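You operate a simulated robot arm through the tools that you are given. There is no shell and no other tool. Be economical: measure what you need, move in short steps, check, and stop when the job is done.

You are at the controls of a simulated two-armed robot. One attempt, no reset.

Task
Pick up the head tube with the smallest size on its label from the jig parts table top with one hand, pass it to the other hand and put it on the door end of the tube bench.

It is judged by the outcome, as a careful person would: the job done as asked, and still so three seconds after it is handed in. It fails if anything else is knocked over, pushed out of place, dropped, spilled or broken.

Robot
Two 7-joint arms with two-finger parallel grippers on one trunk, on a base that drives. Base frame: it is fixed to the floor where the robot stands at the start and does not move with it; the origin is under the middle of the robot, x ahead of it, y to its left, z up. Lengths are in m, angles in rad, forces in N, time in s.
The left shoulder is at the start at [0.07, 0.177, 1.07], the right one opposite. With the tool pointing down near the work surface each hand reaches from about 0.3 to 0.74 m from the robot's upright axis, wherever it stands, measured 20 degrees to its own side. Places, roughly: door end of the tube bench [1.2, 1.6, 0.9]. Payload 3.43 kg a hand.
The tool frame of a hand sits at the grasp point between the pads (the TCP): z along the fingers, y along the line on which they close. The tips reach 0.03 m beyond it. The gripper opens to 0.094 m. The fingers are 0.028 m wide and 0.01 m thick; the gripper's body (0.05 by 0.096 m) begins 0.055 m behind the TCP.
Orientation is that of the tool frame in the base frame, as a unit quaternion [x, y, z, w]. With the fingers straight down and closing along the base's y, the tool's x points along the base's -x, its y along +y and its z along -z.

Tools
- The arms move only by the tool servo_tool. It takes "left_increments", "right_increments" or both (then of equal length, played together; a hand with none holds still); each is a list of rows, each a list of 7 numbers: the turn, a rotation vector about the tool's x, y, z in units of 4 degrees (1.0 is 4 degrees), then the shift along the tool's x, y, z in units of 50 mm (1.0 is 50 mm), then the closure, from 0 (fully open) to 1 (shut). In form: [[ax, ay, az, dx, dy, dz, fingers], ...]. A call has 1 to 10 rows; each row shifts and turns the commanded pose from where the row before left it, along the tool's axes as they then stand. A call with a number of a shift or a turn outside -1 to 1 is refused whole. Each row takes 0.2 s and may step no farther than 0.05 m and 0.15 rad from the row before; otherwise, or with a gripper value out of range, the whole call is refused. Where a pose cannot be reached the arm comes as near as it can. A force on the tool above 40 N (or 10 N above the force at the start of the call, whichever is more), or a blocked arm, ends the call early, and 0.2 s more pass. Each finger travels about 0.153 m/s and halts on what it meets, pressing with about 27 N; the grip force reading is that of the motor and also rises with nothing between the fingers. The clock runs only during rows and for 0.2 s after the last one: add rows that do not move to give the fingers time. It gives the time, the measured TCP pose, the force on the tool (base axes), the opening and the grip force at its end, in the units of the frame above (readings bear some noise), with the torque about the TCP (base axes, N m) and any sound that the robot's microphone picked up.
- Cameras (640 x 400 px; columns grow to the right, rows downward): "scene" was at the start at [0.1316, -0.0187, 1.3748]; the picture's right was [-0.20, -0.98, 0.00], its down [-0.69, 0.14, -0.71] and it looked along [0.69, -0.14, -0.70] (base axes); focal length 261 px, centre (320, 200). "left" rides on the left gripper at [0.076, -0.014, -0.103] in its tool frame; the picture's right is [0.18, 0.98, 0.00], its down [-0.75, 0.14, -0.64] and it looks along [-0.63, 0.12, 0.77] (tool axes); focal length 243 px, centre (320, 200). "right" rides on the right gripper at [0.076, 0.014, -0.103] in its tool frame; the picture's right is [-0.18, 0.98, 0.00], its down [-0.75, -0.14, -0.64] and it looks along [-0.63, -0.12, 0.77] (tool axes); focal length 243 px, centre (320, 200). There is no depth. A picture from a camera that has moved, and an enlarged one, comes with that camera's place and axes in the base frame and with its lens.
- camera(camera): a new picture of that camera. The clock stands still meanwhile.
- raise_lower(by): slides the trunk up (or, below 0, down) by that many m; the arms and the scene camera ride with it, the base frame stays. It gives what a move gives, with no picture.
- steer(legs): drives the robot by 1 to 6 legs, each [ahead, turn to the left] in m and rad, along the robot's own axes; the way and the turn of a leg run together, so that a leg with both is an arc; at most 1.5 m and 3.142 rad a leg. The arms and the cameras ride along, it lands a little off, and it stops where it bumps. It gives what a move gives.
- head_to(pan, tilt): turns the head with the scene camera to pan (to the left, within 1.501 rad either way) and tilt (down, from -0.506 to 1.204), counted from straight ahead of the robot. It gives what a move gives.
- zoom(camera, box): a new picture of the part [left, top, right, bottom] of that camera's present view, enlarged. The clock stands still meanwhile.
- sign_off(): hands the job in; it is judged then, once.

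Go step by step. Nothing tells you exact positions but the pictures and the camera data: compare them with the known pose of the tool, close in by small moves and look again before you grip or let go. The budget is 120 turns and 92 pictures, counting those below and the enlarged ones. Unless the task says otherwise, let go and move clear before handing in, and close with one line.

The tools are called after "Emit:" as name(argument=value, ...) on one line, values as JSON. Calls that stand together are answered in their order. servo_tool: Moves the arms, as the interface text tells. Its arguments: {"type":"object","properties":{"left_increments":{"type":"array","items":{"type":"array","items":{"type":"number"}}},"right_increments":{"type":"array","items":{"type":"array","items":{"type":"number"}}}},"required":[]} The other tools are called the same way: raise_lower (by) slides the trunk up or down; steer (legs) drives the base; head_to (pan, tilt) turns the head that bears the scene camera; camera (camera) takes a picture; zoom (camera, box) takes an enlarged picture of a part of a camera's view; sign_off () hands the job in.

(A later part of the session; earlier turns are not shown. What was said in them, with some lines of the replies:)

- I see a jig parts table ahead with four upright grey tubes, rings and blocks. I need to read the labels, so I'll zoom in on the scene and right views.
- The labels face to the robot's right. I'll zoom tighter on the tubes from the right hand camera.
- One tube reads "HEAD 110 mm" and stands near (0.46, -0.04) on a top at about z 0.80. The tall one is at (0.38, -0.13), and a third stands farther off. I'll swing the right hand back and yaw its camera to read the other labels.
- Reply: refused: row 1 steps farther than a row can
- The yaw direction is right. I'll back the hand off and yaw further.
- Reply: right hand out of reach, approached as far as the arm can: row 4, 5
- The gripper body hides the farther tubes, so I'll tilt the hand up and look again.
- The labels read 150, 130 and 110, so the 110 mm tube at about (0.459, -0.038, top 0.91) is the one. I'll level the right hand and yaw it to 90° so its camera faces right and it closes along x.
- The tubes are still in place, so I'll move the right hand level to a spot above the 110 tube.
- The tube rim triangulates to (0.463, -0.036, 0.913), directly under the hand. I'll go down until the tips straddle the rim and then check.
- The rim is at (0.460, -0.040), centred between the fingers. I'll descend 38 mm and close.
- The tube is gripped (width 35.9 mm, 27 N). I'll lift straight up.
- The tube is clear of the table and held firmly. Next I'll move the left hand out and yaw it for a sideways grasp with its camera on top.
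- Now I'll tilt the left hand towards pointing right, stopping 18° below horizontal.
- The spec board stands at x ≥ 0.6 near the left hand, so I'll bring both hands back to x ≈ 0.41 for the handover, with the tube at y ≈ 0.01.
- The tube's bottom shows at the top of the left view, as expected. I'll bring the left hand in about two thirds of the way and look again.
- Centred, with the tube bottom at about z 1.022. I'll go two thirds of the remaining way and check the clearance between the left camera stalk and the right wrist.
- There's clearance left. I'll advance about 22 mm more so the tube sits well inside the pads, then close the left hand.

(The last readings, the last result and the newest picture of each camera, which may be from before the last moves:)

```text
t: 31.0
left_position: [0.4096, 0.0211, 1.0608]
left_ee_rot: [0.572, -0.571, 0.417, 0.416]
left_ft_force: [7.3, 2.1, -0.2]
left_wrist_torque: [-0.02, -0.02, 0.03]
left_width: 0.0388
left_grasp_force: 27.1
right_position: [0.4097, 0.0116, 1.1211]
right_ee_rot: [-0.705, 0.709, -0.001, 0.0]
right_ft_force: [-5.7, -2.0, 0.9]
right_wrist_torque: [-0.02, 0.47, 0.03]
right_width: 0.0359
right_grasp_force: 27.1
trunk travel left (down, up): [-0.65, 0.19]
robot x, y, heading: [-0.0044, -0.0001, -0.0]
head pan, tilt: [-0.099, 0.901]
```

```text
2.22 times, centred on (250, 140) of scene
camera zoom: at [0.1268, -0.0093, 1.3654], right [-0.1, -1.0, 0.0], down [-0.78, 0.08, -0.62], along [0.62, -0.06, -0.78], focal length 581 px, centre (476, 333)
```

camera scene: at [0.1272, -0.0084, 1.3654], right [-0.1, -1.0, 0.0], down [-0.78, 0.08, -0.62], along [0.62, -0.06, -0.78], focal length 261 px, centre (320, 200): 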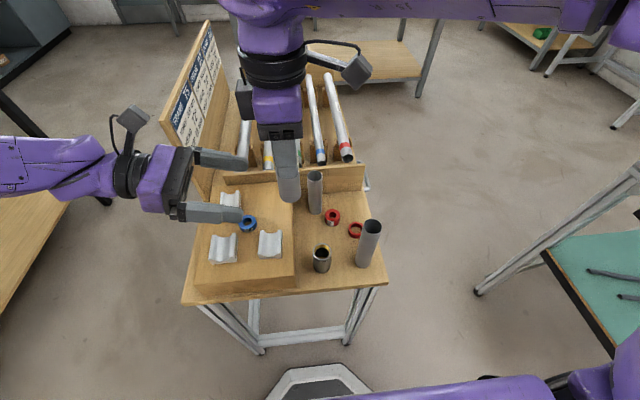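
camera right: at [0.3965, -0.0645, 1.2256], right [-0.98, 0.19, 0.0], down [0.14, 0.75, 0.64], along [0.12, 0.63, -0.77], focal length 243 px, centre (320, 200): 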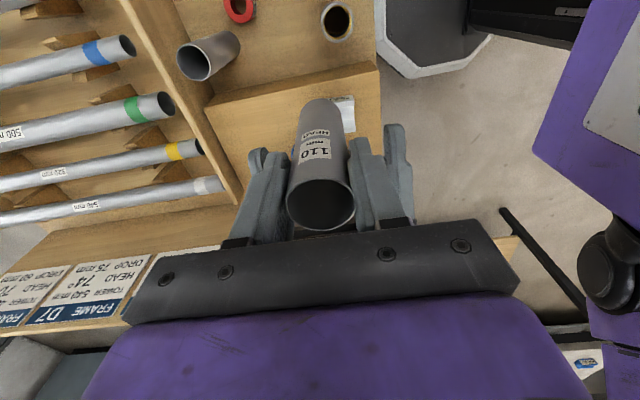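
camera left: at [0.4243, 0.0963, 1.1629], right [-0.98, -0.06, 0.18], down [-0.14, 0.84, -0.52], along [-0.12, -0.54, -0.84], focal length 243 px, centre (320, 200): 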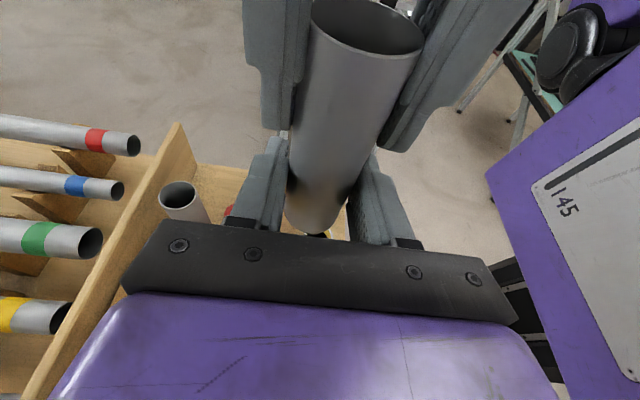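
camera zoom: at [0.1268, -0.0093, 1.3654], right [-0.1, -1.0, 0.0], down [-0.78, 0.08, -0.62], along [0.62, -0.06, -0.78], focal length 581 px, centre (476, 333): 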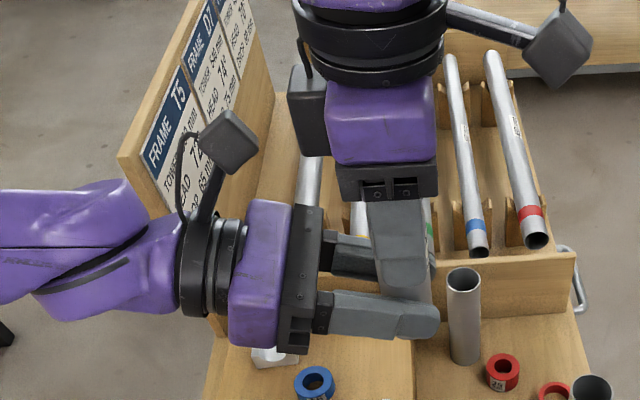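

Both hands hold it, but the left width (38.8 mm) is a bit over the tube's and there's a side force. I'll check the pads closely and give the fingers a moment more.

Emit:
servo_tool(left_increments=[[0, 0, 0, 0, 0, 0, 1], [0, 0, 0, 0, 0, 0, 1]])

Emit:
zoom(camera="left", box=[220, 110, 430, 250])

```text
t: 31.6
left_position: [0.4091, 0.0213, 1.0595]
left_ee_rot: [0.573, -0.571, 0.416, 0.416]
left_ft_force: [9.0, 4.5, -1.1]
left_wrist_torque: [-0.1, 0.12, 0.13]
left_width: 0.0388
left_grasp_force: 26.7
right_position: [0.4088, 0.0111, 1.1225]
right_ee_rot: [-0.706, 0.709, 0.001, 0.0]
right_ft_force: [-9.3, -3.7, 1.6]
right_wrist_torque: [-0.14, 0.52, 0.0]
right_width: 0.0357
right_grasp_force: 27.1
trunk travel left (down, up): [-0.65, 0.19]
robot x, y, heading: [0.0028, -0.0029, 0.004]
head pan, tilt: [-0.099, 0.901]
```

```text
2.86 times, centred on (325, 180) of left
camera zoom: at [0.4245, 0.0961, 1.1629], right [-0.98, -0.06, 0.18], down [-0.14, 0.84, -0.52], along [-0.12, -0.54, -0.84], focal length 693 px, centre (306, 257)
```

zoom: 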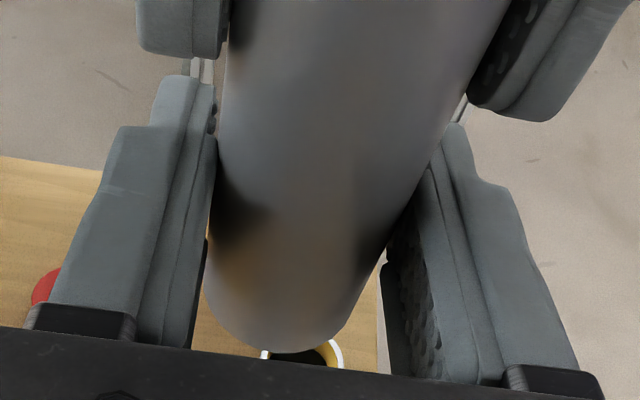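

Both left pads touch the tube. I'll open the right hand while the left holds still.

Emit:
servo_tool(right_increments=[[0, 0, 0, 0, 0, 0, 0.55], [0, 0, 0, 0, 0, 0, 0.36], [0, 0, 0, 0, 0, 0, 0.36]], left_increments=[[0, 0, 0, 0, 0, 0, 1], [0, 0, 0, 0, 0, 0, 1], [0, 0, 0, 0, 0, 0, 1]])

Emit:
camera(camera="left")

Emit:
camera(camera="right")

```text
t: 32.4
left_position: [0.408, 0.0208, 1.0579]
left_ee_rot: [0.572, -0.571, 0.416, 0.416]
left_ft_force: [-0.2, 0.5, -0.4]
left_wrist_torque: [0.03, 0.02, 0.01]
left_width: 0.0384
left_grasp_force: 27.6
right_position: [0.4091, 0.0122, 1.1219]
right_ee_rot: [-0.705, 0.709, 0.0, 0.002]
right_ft_force: [0.2, 1.4, 0.1]
right_wrist_torque: [0.01, 0.01, -0.03]
right_width: 0.0601
right_grasp_force: 0.1
trunk travel left (down, up): [-0.65, 0.19]
robot x, y, heading: [-0.0003, -0.0018, 0.002]
head pan, tilt: [-0.099, 0.901]
```

```text
55 pictures are left
camera left: at [0.4241, 0.0958, 1.1629], right [-0.98, -0.06, 0.18], down [-0.14, 0.84, -0.52], along [-0.12, -0.54, -0.84], focal length 243 px, centre (320, 200)
```

left: 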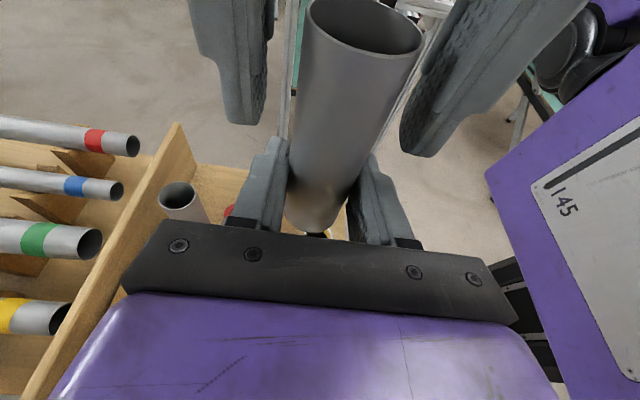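

```text
54 pictures are left
camera right: at [0.396, -0.0646, 1.2258], right [-0.98, 0.19, 0.0], down [0.14, 0.75, 0.64], along [0.12, 0.63, -0.77], focal length 243 px, centre (320, 200)
```

right: 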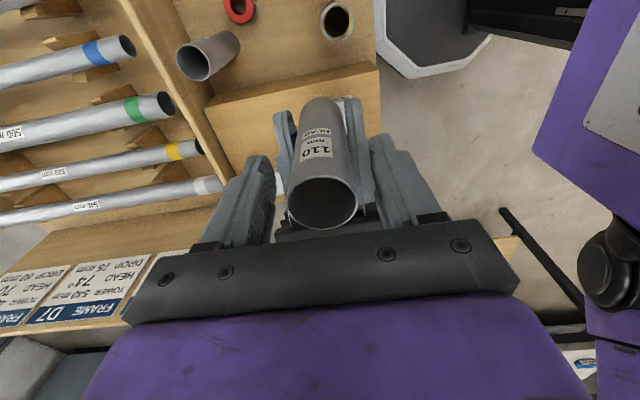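

The tube is now in the left hand alone. I'll lift the right hand clear and swing it back to the right side.

Emit:
servo_tool(right_increments=[[0, 0, 0, 0, 0, -0.7, 0.3], [0, 0, 0, 0, 0, -0.8, 0], [0, 0, 0, 0, 0, -0.8, 0], [0, 0, 0, 0.9, 0.2, 0, 0], [0, 0, 0, 0.9, 0.2, 0, 0], [0, 0, 0, 0.9, 0.2, 0, 0], [0, 0, 0, 0.9, 0.2, 0, 0], [0, 0, 0, 0.9, 0.2, 0, 0], [0, 0, 0, 0.9, 0.2, 0, 0]])

Emit:
camera(camera="scene")

Emit:
camera(camera="left")

```text
t: 34.4
left_position: [0.4089, 0.0184, 1.0613]
left_ee_rot: [0.573, -0.572, 0.416, 0.415]
left_ft_force: [0.4, -0.8, -0.5]
left_wrist_torque: [0.03, 0.0, 0.01]
left_width: 0.0383
left_grasp_force: 27.1
right_position: [0.3474, -0.2614, 1.2391]
right_ee_rot: [-0.705, 0.709, 0.0, 0.002]
right_ft_force: [-0.2, -0.8, 0.4]
right_wrist_torque: [0.01, -0.01, 0.0]
right_width: 0.0942
right_grasp_force: 0.0
trunk travel left (down, up): [-0.65, 0.19]
robot x, y, heading: [-0.0006, 0.0011, -0.0]
head pan, tilt: [-0.099, 0.901]
```

```text
53 pictures are left
camera scene: at [0.1266, -0.0123, 1.3654], right [-0.1, -0.99, 0.0], down [-0.78, 0.08, -0.62], along [0.62, -0.06, -0.78], focal length 261 px, centre (320, 200)
```

scene: 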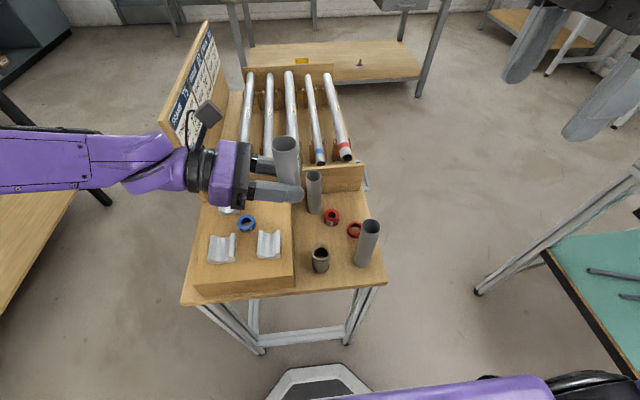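

```text
52 pictures are left
camera left: at [0.4238, 0.0935, 1.1633], right [-0.98, -0.06, 0.18], down [-0.14, 0.84, -0.52], along [-0.12, -0.53, -0.84], focal length 243 px, centre (320, 200)
```

left: 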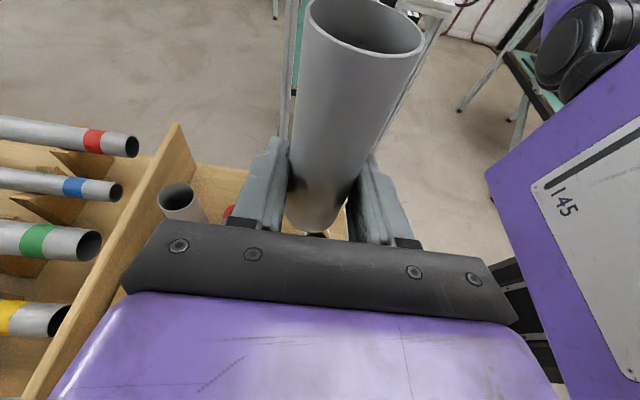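

The handover is done. Now I'll survey the left side for the tube bench and the obstacles around it.

Emit:
head_to(pan=0.75, tilt=0.45)

Emit:
camera(camera="scene")

Emit:
head_to(pan=1.45, tilt=0.6)

Emit:
camera(camera="scene")

```text
t: 35.6
left_position: [0.4092, 0.021, 1.061]
left_ee_rot: [0.572, -0.572, 0.416, 0.416]
left_ft_force: [-0.7, 1.1, -0.7]
left_wrist_torque: [0.01, -0.01, -0.01]
left_width: 0.0379
left_grasp_force: 27.0
right_position: [0.3488, -0.2584, 1.2406]
right_ee_rot: [-0.705, 0.709, 0.001, 0.001]
right_ft_force: [-0.1, 0.0, 0.5]
right_wrist_torque: [-0.01, 0.0, 0.0]
right_width: 0.0939
right_grasp_force: 0.0
trunk travel left (down, up): [-0.65, 0.19]
robot x, y, heading: [-0.0011, -0.0015, 0.002]
head pan, tilt: [0.75, 0.45]
```

```text
51 pictures are left
camera scene: at [0.1192, 0.0604, 1.4037], right [0.68, -0.73, 0.0], down [-0.32, -0.3, -0.9], along [0.66, 0.61, -0.44], focal length 261 px, centre (320, 200)
```

scene: 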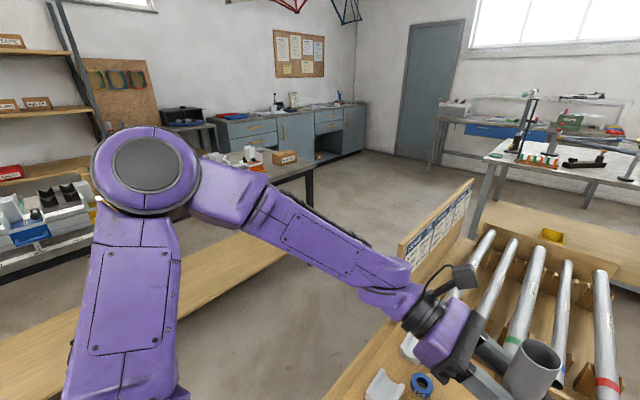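

```text
t: 36.6
left_position: [0.4097, 0.0214, 1.0603]
left_ee_rot: [0.572, -0.571, 0.416, 0.417]
left_ft_force: [-0.6, -1.2, 0.1]
left_wrist_torque: [0.02, -0.01, 0.04]
left_width: 0.0381
left_grasp_force: 26.7
right_position: [0.3487, -0.2594, 1.2389]
right_ee_rot: [-0.706, 0.709, 0.0, 0.001]
right_ft_force: [-0.3, 0.1, 0.0]
right_wrist_torque: [-0.01, -0.01, -0.01]
right_width: 0.094
right_grasp_force: 0.0
trunk travel left (down, up): [-0.65, 0.19]
robot x, y, heading: [-0.0021, -0.0018, -0.001]
head pan, tilt: [1.45, 0.6]
```

```text
50 pictures are left
camera scene: at [0.0626, 0.0856, 1.3902], right [0.99, -0.12, 0.0], down [-0.07, -0.56, -0.83], along [0.1, 0.82, -0.56], focal length 261 px, centre (320, 200)
```

scene: 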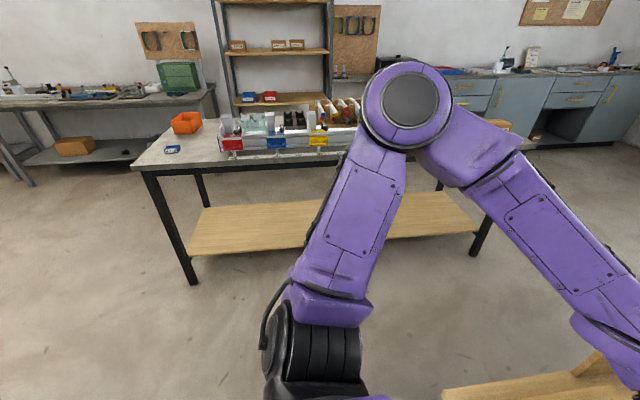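

The bench is the black-legged one, with its front edge at y ≈ 1.1–1.2, and the door end is its +x end. I'll raise the trunk slightly, turn left in place and look, then drive into the gap between the jig table and the bench.

Emit:
raise_lower(by=0.08)

Emit:
steer(legs=[[0, 1.57]])

Emit:
head_to(pan=-0.5, tilt=0.6)

Emit:
camera(camera="scene")

```text
t: 37.8
left_position: [0.4096, 0.0215, 1.1409]
left_ee_rot: [0.572, -0.571, 0.416, 0.416]
left_ft_force: [-0.2, -0.1, -1.4]
left_wrist_torque: [-0.02, 0.02, -0.03]
left_width: 0.0377
left_grasp_force: 26.4
right_position: [0.349, -0.2585, 1.3203]
right_ee_rot: [-0.705, 0.709, 0.0, 0.002]
right_ft_force: [-1.1, 0.9, 0.0]
right_wrist_torque: [0.02, 0.03, 0.01]
right_width: 0.0939
right_grasp_force: 0.0
trunk travel left (down, up): [-0.73, 0.11]
robot x, y, heading: [-0.001, -0.0018, -0.001]
head pan, tilt: [1.45, 0.6]
```

```text
t: 42.0
left_position: [-0.0128, 0.409, 1.1402]
left_ee_rot: [0.809, -0.006, 0.588, 0.005]
left_ft_force: [0.3, 0.1, -1.1]
left_wrist_torque: [0.04, 0.02, 0.0]
left_width: 0.0374
left_grasp_force: 27.1
right_position: [0.2647, 0.343, 1.3203]
right_ee_rot: [1.0, -0.011, -0.001, -0.001]
right_ft_force: [-0.4, 0.5, -0.3]
right_wrist_torque: [-0.01, -0.03, -0.01]
right_width: 0.0939
right_grasp_force: 0.1
trunk travel left (down, up): [-0.73, 0.11]
robot x, y, heading: [0.0014, -0.0017, 1.553]
head pan, tilt: [1.45, 0.6]
```

```text
t: 43.9
left_position: [-0.0134, 0.4087, 1.1403]
left_ee_rot: [0.809, -0.006, 0.588, 0.005]
left_ft_force: [1.3, -0.1, -0.8]
left_wrist_torque: [0.0, 0.04, 0.0]
left_width: 0.0367
left_grasp_force: 27.1
right_position: [0.2654, 0.3425, 1.3201]
right_ee_rot: [1.0, -0.011, -0.001, -0.001]
right_ft_force: [0.3, -0.5, -0.9]
right_wrist_torque: [0.0, 0.0, 0.03]
right_width: 0.0937
right_grasp_force: 0.1
trunk travel left (down, up): [-0.73, 0.11]
robot x, y, heading: [0.0031, 0.0013, 1.557]
head pan, tilt: [-0.499, 0.6]
```

```text
49 pictures are left
camera scene: at [0.0462, 0.1251, 1.4702], right [0.87, -0.49, 0.0], down [-0.28, -0.49, -0.82], along [0.41, 0.72, -0.57], focal length 261 px, centre (320, 200)
```

scene: 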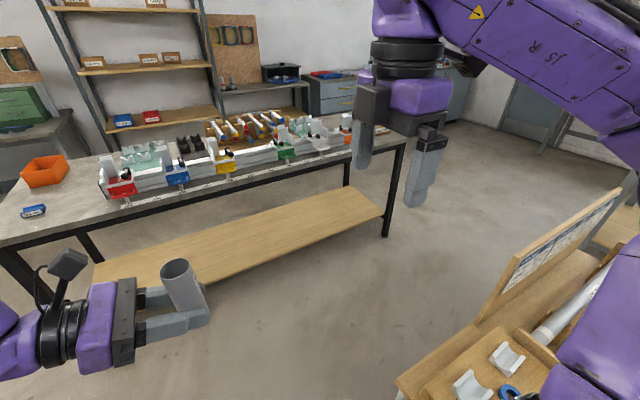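

The corridor is clear. The bench front is at y ≈ 1.23, its far end at x ≈ 1.3 and its top at z ≈ 0.83. I'll drive to y ≈ 0.7, turn right and look before going on.

Emit:
steer(legs=[[0.7, 0], [0, -1.55]])

Emit:
head_to(pan=0.2, tilt=0.6)

Emit:
camera(camera="scene")

```text
t: 51.5
left_position: [0.4186, 0.7304, 1.141]
left_ee_rot: [0.575, -0.568, 0.418, 0.414]
left_ft_force: [-0.7, -0.4, -0.5]
left_wrist_torque: [-0.01, -0.01, -0.04]
left_width: 0.0361
left_grasp_force: 26.6
right_position: [0.3624, 0.4507, 1.3199]
right_ee_rot: [0.709, -0.705, 0.0, -0.001]
right_ft_force: [0.5, 0.5, 0.6]
right_wrist_torque: [-0.03, -0.01, 0.0]
right_width: 0.0944
right_grasp_force: 0.0
trunk travel left (down, up): [-0.73, 0.11]
robot x, y, heading: [0.0066, 0.7042, 0.013]
head pan, tilt: [-0.499, 0.6]
```

```text
t: 52.6
left_position: [0.4163, 0.7301, 1.1392]
left_ee_rot: [0.575, -0.568, 0.419, 0.414]
left_ft_force: [0.3, 0.2, -1.1]
left_wrist_torque: [0.01, -0.01, 0.0]
left_width: 0.036
left_grasp_force: 27.0
right_position: [0.3612, 0.4499, 1.3194]
right_ee_rot: [0.71, -0.704, 0.0, -0.001]
right_ft_force: [0.1, -0.9, -0.1]
right_wrist_torque: [-0.02, 0.03, -0.04]
right_width: 0.0941
right_grasp_force: 0.2
trunk travel left (down, up): [-0.73, 0.11]
robot x, y, heading: [0.0053, 0.7072, 0.012]
head pan, tilt: [0.201, 0.6]
```

```text
48 pictures are left
camera scene: at [0.147, 0.7218, 1.4702], right [0.21, -0.98, 0.0], down [-0.55, -0.12, -0.82], along [0.81, 0.18, -0.57], focal length 261 px, centre (320, 200)
```

scene: 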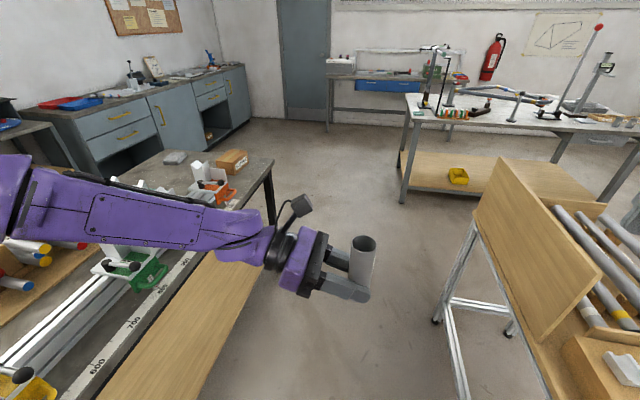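

The corridor ahead is clear. I'll zoom in on the bench's door end and then drive 1.0 m.

Emit:
zoom(camera="scene", box=[120, 130, 290, 250])

Emit:
steer(legs=[[1.0, 0], [0, 0.8]])

Emit:
head_to(pan=0.75, tilt=0.65)

Emit:
camera(camera="scene")

```text
3.33 times, centred on (205, 190) of scene
camera zoom: at [0.147, 0.7218, 1.4702], right [0.21, -0.98, 0.0], down [-0.55, -0.12, -0.82], along [0.81, 0.18, -0.57], focal length 872 px, centre (703, 233)
```

zoom: 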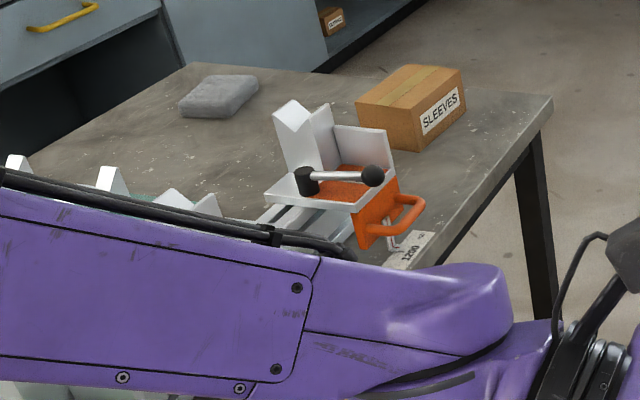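

```text
t: 59.9
left_position: [1.2723, 1.0264, 1.1396]
left_ee_rot: [0.751, -0.302, 0.545, 0.22]
left_ft_force: [0.0, -0.1, -1.0]
left_wrist_torque: [0.04, 0.01, -0.01]
left_width: 0.0357
left_grasp_force: 26.9
right_position: [1.4307, 0.788, 1.32]
right_ee_rot: [0.927, -0.376, -0.001, 0.0]
right_ft_force: [-0.3, 0.1, -0.6]
right_wrist_torque: [0.01, 0.02, 0.03]
right_width: 0.0939
right_grasp_force: 0.0
trunk travel left (down, up): [-0.73, 0.11]
robot x, y, heading: [1.0038, 0.7175, 0.803]
head pan, tilt: [0.201, 0.6]
```

```text
t: 60.8
left_position: [1.2719, 1.0248, 1.1391]
left_ee_rot: [0.751, -0.302, 0.545, 0.22]
left_ft_force: [0.6, -0.3, -0.1]
left_wrist_torque: [0.03, 0.02, 0.0]
left_width: 0.0356
left_grasp_force: 27.3
right_position: [1.4316, 0.7882, 1.3192]
right_ee_rot: [0.927, -0.375, -0.001, 0.0]
right_ft_force: [-0.2, 0.2, 0.7]
right_wrist_torque: [-0.03, -0.01, -0.01]
right_width: 0.0942
right_grasp_force: 0.1
trunk travel left (down, up): [-0.73, 0.11]
robot x, y, heading: [1.0036, 0.717, 0.807]
head pan, tilt: [0.75, 0.649]
```

```text
46 pictures are left
camera scene: at [1.0417, 0.8365, 1.4659], right [1.0, -0.02, 0.0], down [-0.01, -0.6, -0.8], along [0.01, 0.8, -0.6], focal length 261 px, centre (320, 200)
```

scene: 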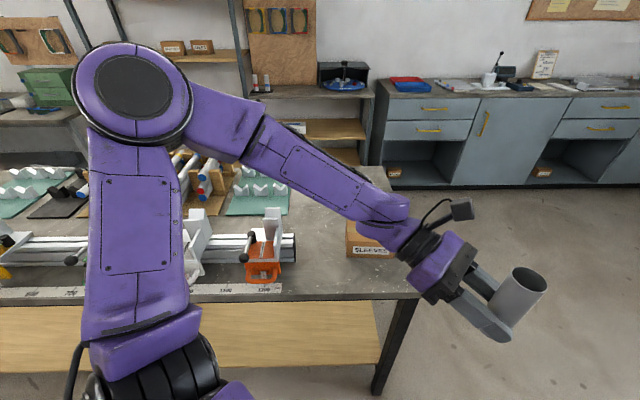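

The bench end is at x ≈ 1.3 and its front edge at y ≈ 1.25. There is a SLEEVES box near (1.2, 1.4) and an orange clamp near (0.9, 1.32), with free top between them. I'll drive a bit closer and turn to face the bench.

Emit:
steer(legs=[[0.17, 0], [0, 0.76]])

Emit:
head_to(pan=0.0, tilt=0.8)

Emit:
camera(camera="scene")

Emit:
camera(camera="right")

```text
t: 64.3
left_position: [1.103, 1.2476, 1.1399]
left_ee_rot: [0.809, -0.002, 0.588, 0.002]
left_ft_force: [0.0, 0.1, -1.5]
left_wrist_torque: [0.0, 0.0, -0.05]
left_width: 0.0356
left_grasp_force: 27.1
right_position: [1.3821, 1.1859, 1.319]
right_ee_rot: [1.0, -0.005, -0.001, 0.0]
right_ft_force: [0.2, -0.7, 0.5]
right_wrist_torque: [-0.02, 0.03, -0.02]
right_width: 0.0938
right_grasp_force: 0.0
trunk travel left (down, up): [-0.73, 0.11]
robot x, y, heading: [1.1259, 0.8405, 1.564]
head pan, tilt: [0.75, 0.649]
```

```text
t: 65.4
left_position: [1.1026, 1.2482, 1.1404]
left_ee_rot: [0.809, -0.002, 0.587, 0.002]
left_ft_force: [-0.3, 0.0, -1.1]
left_wrist_torque: [0.0, 0.0, -0.01]
left_width: 0.0358
left_grasp_force: 27.0
right_position: [1.3818, 1.1849, 1.3206]
right_ee_rot: [1.0, -0.005, -0.001, 0.0]
right_ft_force: [-0.4, 0.2, 0.1]
right_wrist_torque: [0.01, 0.01, 0.0]
right_width: 0.0942
right_grasp_force: 0.0
trunk travel left (down, up): [-0.73, 0.11]
robot x, y, heading: [1.1188, 0.8362, 1.564]
head pan, tilt: [0.0, 0.799]
```

```text
45 pictures are left
camera scene: at [1.1239, 0.9674, 1.4533], right [1.0, 0.0, 0.0], down [0.0, -0.72, -0.7], along [0.0, 0.7, -0.72], focal length 261 px, centre (320, 200)
```

scene: 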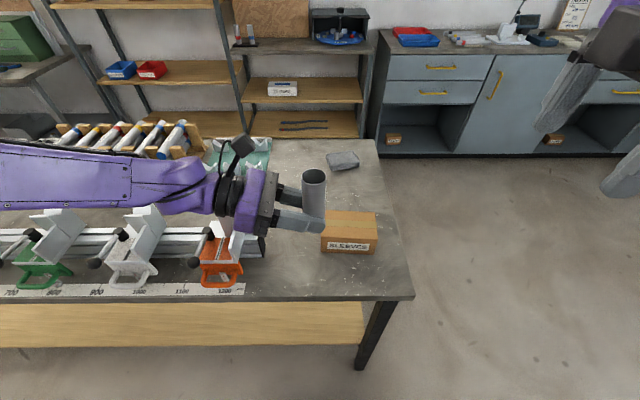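

```text
44 pictures are left
camera right: at [1.459, 1.1704, 1.423], right [-0.2, -0.98, 0.0], down [-0.75, 0.15, 0.64], along [-0.63, 0.13, -0.77], focal length 243 px, centre (320, 200)
```

right: 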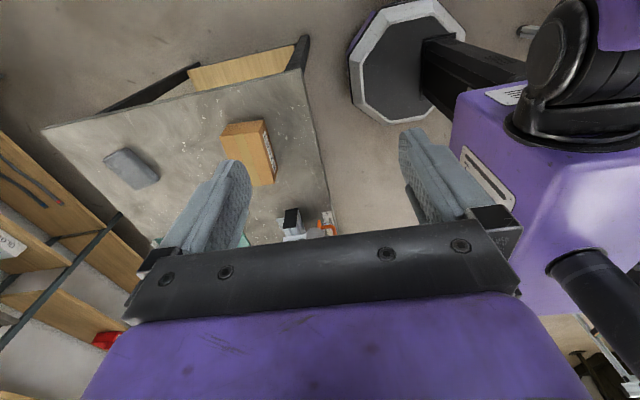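

The bench top is clear between the rail end (x ≈ 0.97) and the SLEEVES box (x ≥ 1.127, y 1.38–1.5). I'll aim for about (1.05, 1.52). First I'll extend the left hand forward at height, then yaw it to point ahead.

Emit:
servo_tool(left_increments=[[0, 0, 0, -0.06, -0.95, -0.19, 1], [0, 0, 0, -0.06, -0.95, -0.19, 1], [0, 0, 0, -0.06, -0.95, -0.19, 1], [0, 0, 0, -0.06, -0.95, -0.19, 1]])

Emit:
servo_tool(left_increments=[[0.951, 0, -0.309, 0, 0, 0, 1], [0.951, 0, -0.309, 0, 0, 0, 1], [0.951, 0, -0.309, 0, 0, 0, 1], [0.951, 0, -0.309, 0, 0, 0, 1], [0.951, 0, -0.309, 0, 0, 0, 1], [0.951, 0, -0.309, 0, 0, 0, 1]])

Emit:
camera(camera="scene")

```text
t: 66.4
left_position: [1.0638, 1.4405, 1.1398]
left_ee_rot: [0.809, 0.0, 0.588, 0.003]
left_ft_force: [0.7, 0.1, -1.0]
left_wrist_torque: [-0.02, -0.01, -0.06]
left_width: 0.0358
left_grasp_force: 26.9
right_position: [1.3819, 1.1891, 1.3194]
right_ee_rot: [1.0, -0.006, -0.001, 0.002]
right_ft_force: [-0.3, 0.1, -0.6]
right_wrist_torque: [-0.01, 0.02, 0.0]
right_width: 0.0936
right_grasp_force: 0.2
trunk travel left (down, up): [-0.73, 0.11]
robot x, y, heading: [1.1209, 0.8412, 1.565]
head pan, tilt: [0.0, 0.799]
```

```text
t: 67.8
left_position: [1.0639, 1.4373, 1.1402]
left_ee_rot: [0.791, 0.167, 0.576, -0.121]
left_ft_force: [0.1, -0.1, -1.3]
left_wrist_torque: [-0.01, 0.03, 0.01]
left_width: 0.0356
left_grasp_force: 27.1
right_position: [1.3814, 1.1854, 1.3196]
right_ee_rot: [1.0, -0.006, -0.001, -0.001]
right_ft_force: [-0.3, -0.5, -1.1]
right_wrist_torque: [0.01, -0.03, 0.02]
right_width: 0.094
right_grasp_force: 0.1
trunk travel left (down, up): [-0.73, 0.11]
robot x, y, heading: [1.1219, 0.8397, 1.564]
head pan, tilt: [0.0, 0.799]
```

```text
43 pictures are left
camera scene: at [1.1239, 0.9669, 1.4534], right [1.0, 0.0, 0.0], down [0.0, -0.72, -0.7], along [0.0, 0.7, -0.72], focal length 261 px, centre (320, 200)
```

scene: 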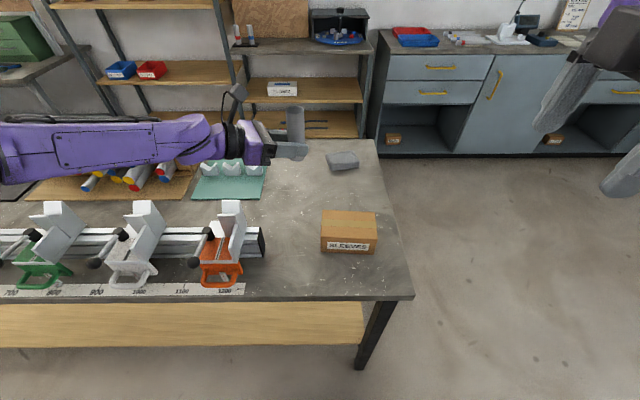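

The free area is clearly visible and the yaw direction is right. I'll finish turning the hand to point ahead.

Emit:
servo_tool(left_increments=[[0.951, 0, -0.309, 0, 0, 0, 1], [0.951, 0, -0.309, 0, 0, 0, 1], [0.951, 0, -0.309, 0, 0, 0, 1], [0.951, 0, -0.309, 0, 0, 0, 1], [0.951, 0, -0.309, 0, 0, 0, 1], [0.951, 0, -0.309, 0, 0, 0, 1], [0.951, 0, -0.309, 0, 0, 0, 1], [0.951, 0, -0.309, 0, 0, 0, 1]])

Emit:
servo_tool(left_increments=[[0.951, 0, -0.309, 0, 0, 0, 1], [0.951, 0, -0.309, 0, 0, 0, 1], [0.951, 0, -0.309, 0, 0, 0, 1], [0.951, 0, -0.309, 0, 0, 0, 1], [0.951, 0, -0.309, 0, 0, 0, 1], [0.951, 0, -0.309, 0, 0, 0, 1], [0.951, 0, -0.309, 0, 0, 0, 1], [0.951, 0, -0.309, 0, 0, 0, 1]])

Emit:
camera(camera="scene")

Emit:
camera(camera="left")

```text
t: 69.6
left_position: [1.063, 1.4376, 1.1391]
left_ee_rot: [0.715, 0.378, 0.52, -0.273]
left_ft_force: [0.1, -0.1, -1.1]
left_wrist_torque: [-0.02, 0.0, -0.05]
left_width: 0.0345
left_grasp_force: 27.6
right_position: [1.3818, 1.1849, 1.3195]
right_ee_rot: [1.0, -0.006, 0.0, 0.0]
right_ft_force: [-0.3, -0.3, -0.7]
right_wrist_torque: [0.01, -0.02, 0.0]
right_width: 0.0941
right_grasp_force: 0.0
trunk travel left (down, up): [-0.73, 0.11]
robot x, y, heading: [1.1204, 0.8372, 1.567]
head pan, tilt: [0.0, 0.799]
```

```text
t: 71.4
left_position: [1.0638, 1.4378, 1.1401]
left_ee_rot: [0.583, 0.561, 0.424, -0.407]
left_ft_force: [-0.2, 0.6, -1.1]
left_wrist_torque: [-0.02, -0.01, -0.05]
left_width: 0.0336
left_grasp_force: 26.7
right_position: [1.3825, 1.186, 1.3189]
right_ee_rot: [1.0, -0.005, -0.002, 0.0]
right_ft_force: [-0.6, -0.5, 0.1]
right_wrist_torque: [-0.01, 0.0, 0.0]
right_width: 0.0941
right_grasp_force: 0.0
trunk travel left (down, up): [-0.73, 0.11]
robot x, y, heading: [1.1203, 0.8384, 1.565]
head pan, tilt: [0.0, 0.799]
```

```text
42 pictures are left
camera scene: at [1.1247, 0.9676, 1.4533], right [1.0, 0.0, 0.0], down [0.0, -0.72, -0.7], along [0.0, 0.7, -0.72], focal length 261 px, centre (320, 200)
```

scene: 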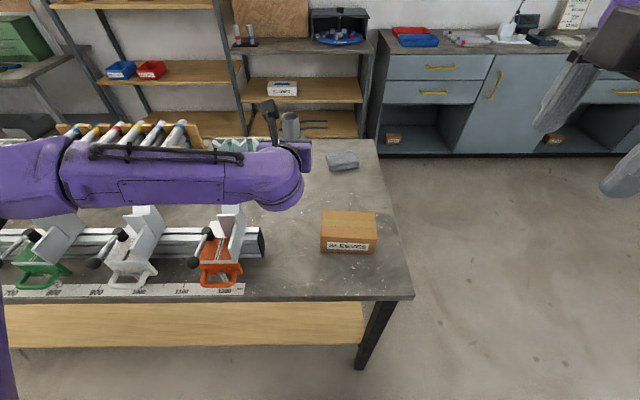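

```text
41 pictures are left
camera left: at [1.0478, 1.3657, 1.2433], right [0.98, 0.02, 0.18], down [0.11, -0.85, -0.52], along [0.14, 0.53, -0.84], focal length 243 px, centre (320, 200)
```

left: 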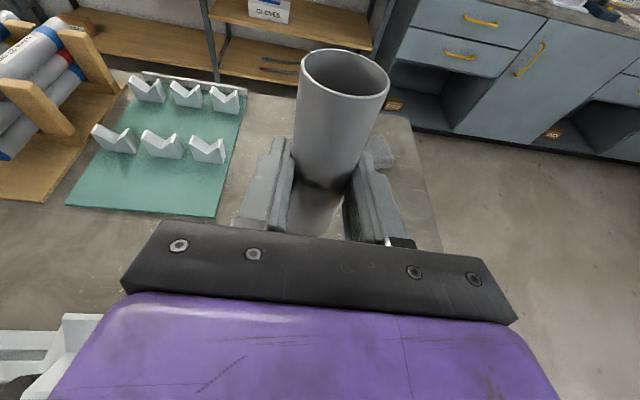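

The left hand's opening has crept from 38.8 to 33.6 mm, so the tube may be slipping in the pads. The clock is stopped while I look, so I'll inspect it before moving.

Emit:
zoom(camera="left", box=[220, 30, 440, 250])

Emit:
zoom(camera="scene", box=[250, 80, 350, 220])

Emit:
camera(camera="right")

```text
1.82 times, centred on (330, 140) of left
camera zoom: at [1.0478, 1.3657, 1.2433], right [0.98, 0.02, 0.18], down [0.11, -0.85, -0.52], along [0.14, 0.53, -0.84], focal length 441 px, centre (302, 309)
```

zoom: 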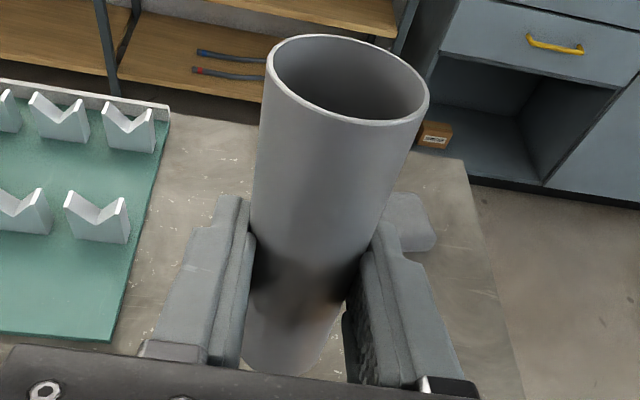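

```text
2.86 times, centred on (300, 150) of scene
camera zoom: at [1.1247, 0.9676, 1.4533], right [1.0, 0.0, 0.0], down [0.0, -0.72, -0.7], along [0.0, 0.7, -0.72], focal length 747 px, centre (377, 343)
```

zoom: 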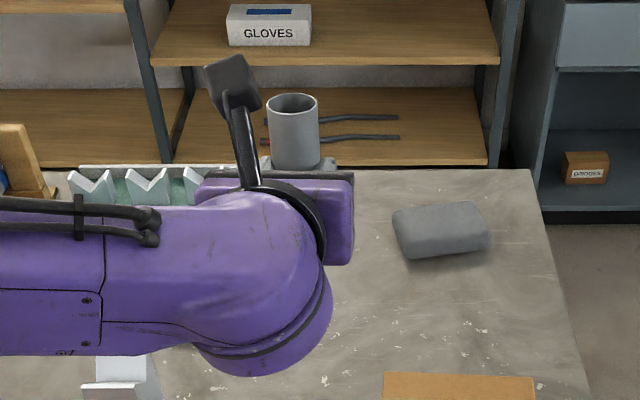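

```text
38 pictures are left
camera right: at [1.4598, 1.1706, 1.4227], right [-0.2, -0.98, 0.0], down [-0.75, 0.15, 0.64], along [-0.63, 0.13, -0.77], focal length 243 px, centre (320, 200)
```

right: 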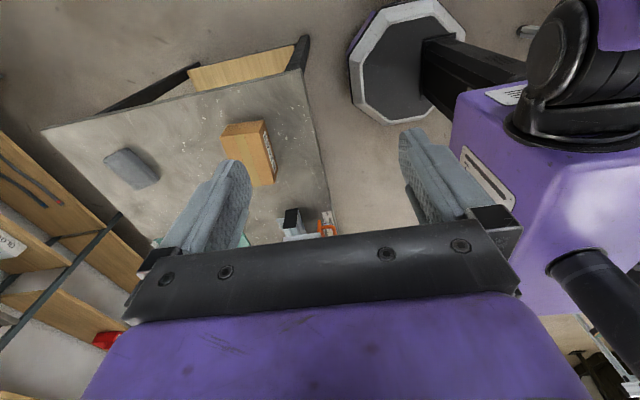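

The tube has slid about 2 cm down and towards the fingertips, so I should set it down soon. Lowering here would also bring the forearm near the clamps. I'll back the base 0.15 m so the forearm comes down in front of the bench, with the tube just over its front area.

Emit:
steer(legs=[[-0.15, 0]])

Emit:
camera(camera="left")

Emit:
camera(camera="scene")

```text
t: 72.8
left_position: [1.063, 1.29, 1.1391]
left_ee_rot: [0.584, 0.561, 0.423, -0.405]
left_ft_force: [0.7, -0.3, -1.6]
left_wrist_torque: [-0.02, 0.01, -0.02]
left_width: 0.0336
left_grasp_force: 27.7
right_position: [1.3818, 1.038, 1.3183]
right_ee_rot: [1.0, -0.006, -0.001, 0.0]
right_ft_force: [0.0, 0.0, -0.7]
right_wrist_torque: [-0.03, 0.02, 0.0]
right_width: 0.0942
right_grasp_force: 0.1
trunk travel left (down, up): [-0.73, 0.11]
robot x, y, heading: [1.1204, 0.6937, 1.566]
head pan, tilt: [0.0, 0.799]
```

```text
37 pictures are left
camera left: at [1.0471, 1.2188, 1.2425], right [0.98, 0.02, 0.18], down [0.11, -0.85, -0.51], along [0.14, 0.53, -0.84], focal length 243 px, centre (320, 200)
```

left: 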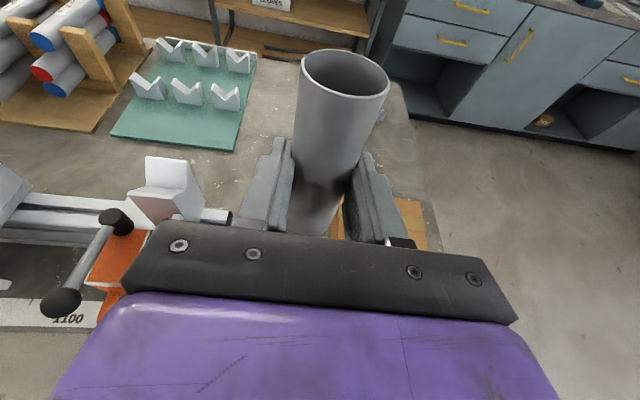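

```text
36 pictures are left
camera scene: at [1.1232, 0.8208, 1.453], right [1.0, -0.01, 0.0], down [0.0, -0.72, -0.7], along [0.0, 0.7, -0.72], focal length 261 px, centre (320, 200)
```

scene: 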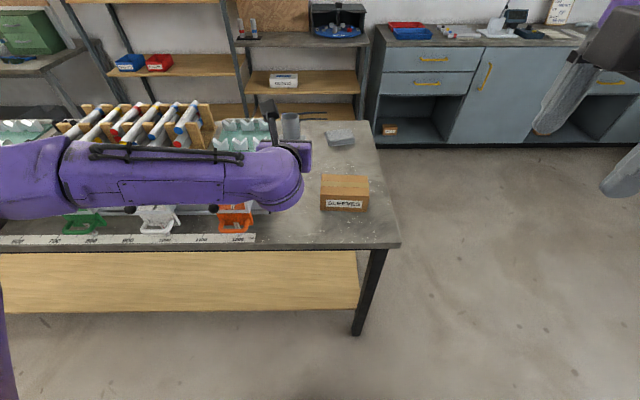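

The grip is stable at 33.6 mm. I'll shift 9 cm towards the door end, then lower 0.16 m and check.

Emit:
servo_tool(left_increments=[[0, 0, 0, 0, 0.6, 0, 1], [0, 0, 0, 0, 0.6, 0, 1], [0, 0, 0, 0, 0.6, 0, 1], [0, 0, 0, -0.61, 0, 0.198, 1], [0, 0, 0, -0.61, 0, 0.198, 1], [0, 0, 0, -0.61, 0, 0.198, 1], [0, 0, 0, -0.61, 0, 0.198, 1], [0, 0, 0, -0.61, 0, 0.198, 1]])

Emit:
camera(camera="left")

Emit:
camera(camera="scene")

Emit:
camera(camera="right")

```text
t: 74.5
left_position: [1.1552, 1.2859, 0.9778]
left_ee_rot: [0.584, 0.561, 0.424, -0.406]
left_ft_force: [-0.1, 0.3, -1.0]
left_wrist_torque: [-0.01, 0.01, -0.02]
left_width: 0.0333
left_grasp_force: 27.4
right_position: [1.3819, 1.037, 1.32]
right_ee_rot: [1.0, -0.006, -0.001, 0.001]
right_ft_force: [-0.4, 0.1, 0.3]
right_wrist_torque: [0.01, 0.01, 0.03]
right_width: 0.094
right_grasp_force: 0.1
trunk travel left (down, up): [-0.73, 0.11]
robot x, y, heading: [1.1189, 0.6911, 1.56]
head pan, tilt: [0.0, 0.799]
```

```text
35 pictures are left
camera left: at [1.1377, 1.2139, 1.081], right [0.98, 0.02, 0.18], down [0.11, -0.85, -0.52], along [0.14, 0.53, -0.84], focal length 243 px, centre (320, 200)
```

left: 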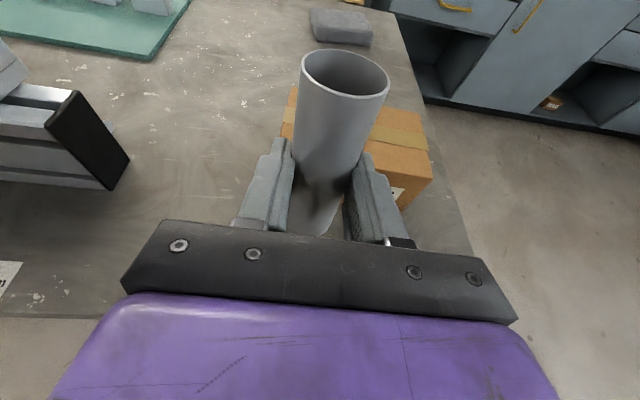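

```text
34 pictures are left
camera scene: at [1.1235, 0.8193, 1.4533], right [1.0, -0.01, 0.0], down [0.0, -0.72, -0.7], along [0.0, 0.7, -0.72], focal length 261 px, centre (320, 200)
```

scene: 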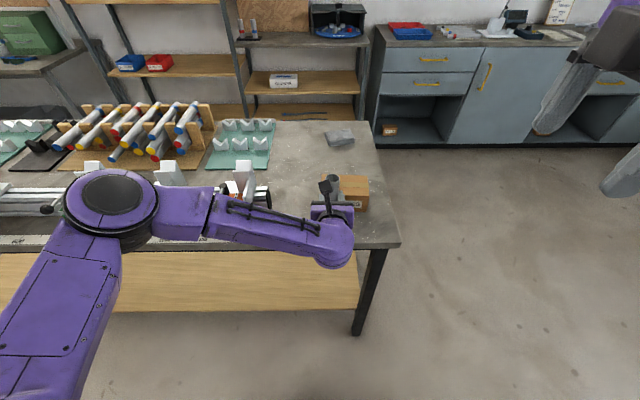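

```text
33 pictures are left
camera right: at [1.4589, 1.0219, 1.4227], right [-0.2, -0.98, 0.0], down [-0.75, 0.15, 0.64], along [-0.63, 0.13, -0.77], focal length 243 px, centre (320, 200)
```

right: 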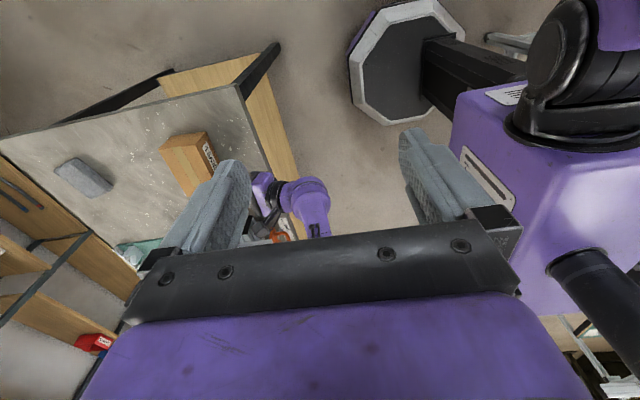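

The tube sits steady and near vertical, with its bottom about 0.06 below the TCP, i.e. z ≈ 0.918. I'll lower 5.5 cm and then creep down until I feel contact.

Emit:
servo_tool(left_increments=[[0, 0, 0, -0.35, 0, 0.114, 1], [0, 0, 0, -0.35, 0, 0.114, 1], [0, 0, 0, -0.35, 0, 0.114, 1]])

Emit:
servo_tool(left_increments=[[0, 0, 0, -0.095, 0, 0.031, 1], [0, 0, 0, -0.095, 0, 0.031, 1]])

Emit:
camera(camera="left")

```text
t: 75.3
left_position: [1.1532, 1.2849, 0.9223]
left_ee_rot: [0.584, 0.561, 0.424, -0.405]
left_ft_force: [0.4, -0.2, -0.2]
left_wrist_torque: [0.0, -0.01, 0.0]
left_width: 0.0333
left_grasp_force: 26.9
right_position: [1.3819, 1.037, 1.319]
right_ee_rot: [1.0, -0.006, -0.001, 0.0]
right_ft_force: [0.2, -0.2, 0.6]
right_wrist_torque: [-0.01, -0.02, 0.0]
right_width: 0.094
right_grasp_force: 0.1
trunk travel left (down, up): [-0.73, 0.11]
robot x, y, heading: [1.1217, 0.6876, 1.563]
head pan, tilt: [0.0, 0.799]
```

```text
t: 76.0
left_position: [1.1543, 1.2844, 0.9178]
left_ee_rot: [0.582, 0.56, 0.427, -0.407]
left_ft_force: [0.2, 1.9, 14.8]
left_wrist_torque: [0.59, 0.02, 0.07]
left_width: 0.0334
left_grasp_force: 27.3
right_position: [1.3799, 1.0344, 1.3204]
right_ee_rot: [1.0, -0.006, -0.001, -0.001]
right_ft_force: [0.2, 0.3, -0.5]
right_wrist_torque: [-0.05, -0.03, 0.0]
right_width: 0.0941
right_grasp_force: 0.1
trunk travel left (down, up): [-0.73, 0.11]
robot x, y, heading: [1.1218, 0.6908, 1.564]
head pan, tilt: [0.0, 0.799]
```

```text
32 pictures are left
camera left: at [1.137, 1.2114, 1.0203], right [0.98, 0.02, 0.18], down [0.11, -0.85, -0.52], along [0.14, 0.53, -0.83], focal length 243 px, centre (320, 200)
```

left: 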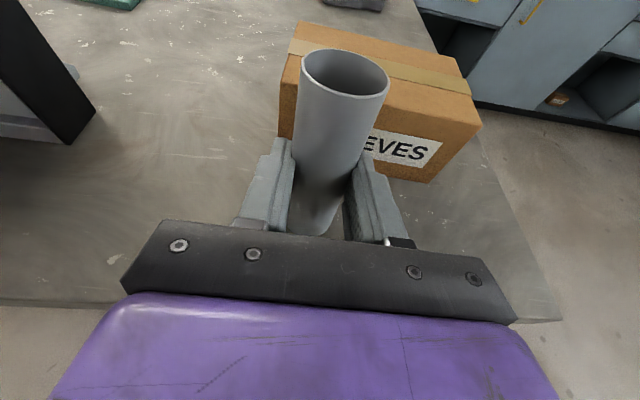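

Contact felt: 15 N, with the torque placing it near the tube's front lower edge, so the tube probably leans slightly forward. I'll look closely before releasing.

Emit:
zoom(camera="left", box=[220, 30, 440, 250])

Emit:
zoom(camera="scene", box=[290, 150, 400, 260])

```text
1.82 times, centred on (330, 140) of left
camera zoom: at [1.137, 1.2114, 1.0203], right [0.98, 0.02, 0.18], down [0.11, -0.85, -0.52], along [0.14, 0.53, -0.83], focal length 441 px, centre (302, 309)
```

zoom: 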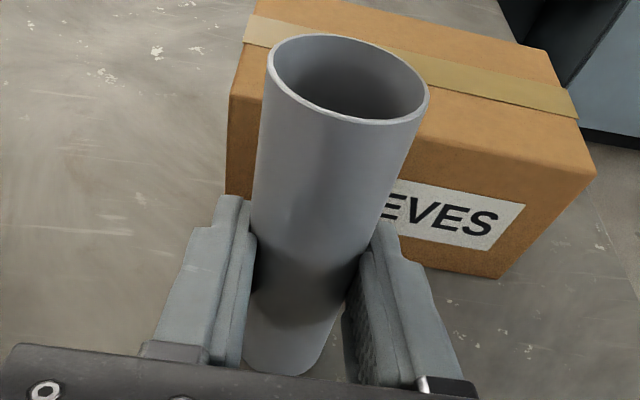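

```text
3.64 times, centred on (345, 205) of scene
camera zoom: at [1.1231, 0.8163, 1.4539], right [1.0, -0.01, 0.0], down [0.0, -0.72, -0.7], along [0.0, 0.7, -0.72], focal length 951 px, centre (229, 182)
```

zoom: 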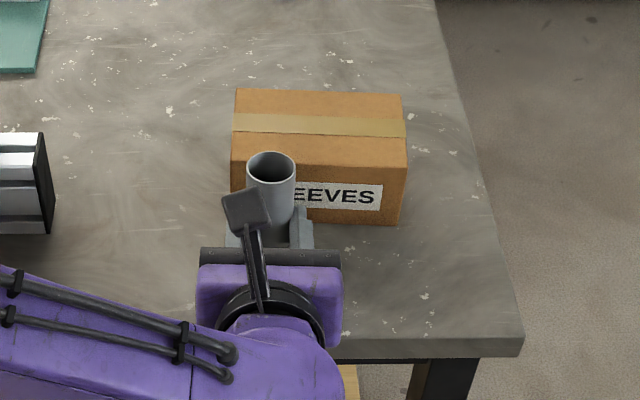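

The rim ellipse puts the tube within about 2° of vertical at (1.154, 1.312), with its base at z ≈ 0.847 on the bench. I'll ease off the downward push and open gradually.

Emit:
servo_tool(left_increments=[[0, 0, 0, 0.095, 0, -0.031, 1], [0, 0, 0, 0, 0, 0, 0.6], [0, 0, 0, 0, 0, 0, 0.5], [0, 0, 0, 0, 0, 0, 0.3], [0, 0, 0, 0, 0, 0, 0.15]])

Emit:
camera(camera="left")

```text
t: 77.2
left_position: [1.1551, 1.2845, 0.9187]
left_ee_rot: [0.584, 0.561, 0.424, -0.406]
left_ft_force: [-0.2, -0.1, -0.3]
left_wrist_torque: [-0.01, 0.0, -0.02]
left_width: 0.08
left_grasp_force: 0.0
right_position: [1.3822, 1.0357, 1.3198]
right_ee_rot: [1.0, -0.006, -0.001, -0.001]
right_ft_force: [0.0, 0.1, -0.3]
right_wrist_torque: [0.0, -0.02, 0.01]
right_width: 0.0939
right_grasp_force: 0.1
trunk travel left (down, up): [-0.73, 0.11]
robot x, y, heading: [1.1216, 0.6896, 1.568]
head pan, tilt: [0.0, 0.799]
```

```text
29 pictures are left
camera left: at [1.1374, 1.2125, 1.0225], right [0.98, 0.02, 0.18], down [0.11, -0.85, -0.52], along [0.14, 0.53, -0.84], focal length 243 px, centre (320, 200)
```

left: 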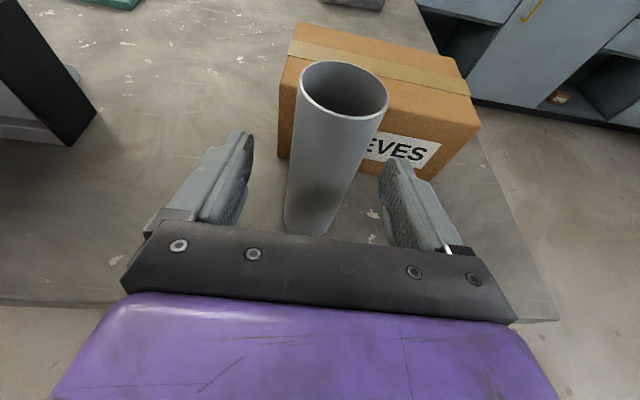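

The tube stands free on the bench. I'll pull the hand straight back.

Emit:
servo_tool(left_increments=[[0, 0, 0, -0.11, 0, -0.33, 0.1], [0, 0, 0, -0.155, 0, -0.475, 0.1], [0, 0, 0, -0.155, 0, -0.475, 0.1], [0, 0, 0, -0.155, 0, -0.475, 0.1], [0, 0, 0, -0.155, 0, -0.475, 0.1]])

Emit:
camera(camera="left")

Emit:
camera(camera="scene")

```text
t: 78.3
left_position: [1.149, 1.165, 0.9192]
left_ee_rot: [0.584, 0.56, 0.425, -0.405]
left_ft_force: [-0.1, -0.4, -0.9]
left_wrist_torque: [0.04, 0.0, -0.03]
left_width: 0.0848
left_grasp_force: 0.1
right_position: [1.3824, 1.0358, 1.3207]
right_ee_rot: [1.0, -0.006, -0.001, 0.0]
right_ft_force: [-0.6, -0.7, -0.4]
right_wrist_torque: [0.05, -0.01, 0.03]
right_width: 0.0942
right_grasp_force: 0.1
trunk travel left (down, up): [-0.73, 0.11]
robot x, y, heading: [1.1226, 0.6924, 1.562]
head pan, tilt: [0.0, 0.799]
```

```text
28 pictures are left
camera left: at [1.1323, 1.0934, 1.0223], right [0.98, 0.02, 0.18], down [0.11, -0.85, -0.52], along [0.14, 0.53, -0.84], focal length 243 px, centre (320, 200)
```

left: 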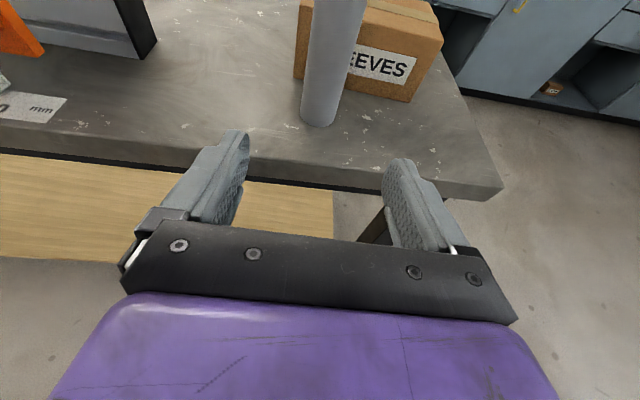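

```text
27 pictures are left
camera scene: at [1.1237, 0.8178, 1.4534], right [1.0, -0.01, 0.0], down [0.0, -0.72, -0.7], along [0.0, 0.7, -0.72], focal length 261 px, centre (320, 200)
```

scene: 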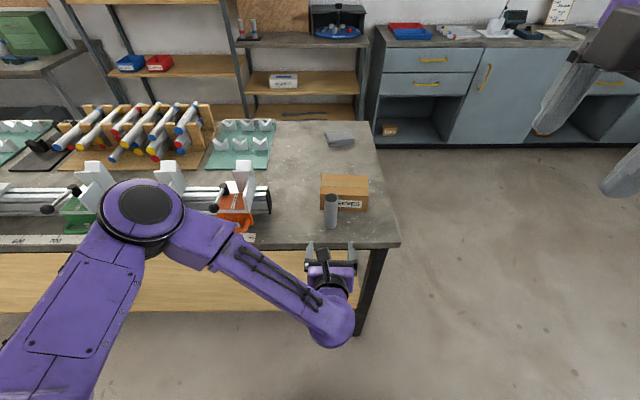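

The 110 mm head tube stands upright on the door end of the bench, both hands are clear of it, and nothing else has moved. I'm handing in.

Emit:
sign_off()

```text
The job is handed in.
```

The right hand picked up the 110 mm head tube, the smallest of the three. The left hand took it over and stood it upright on the door end of the tube bench, about 5 cm in front of the SLEEVES box.
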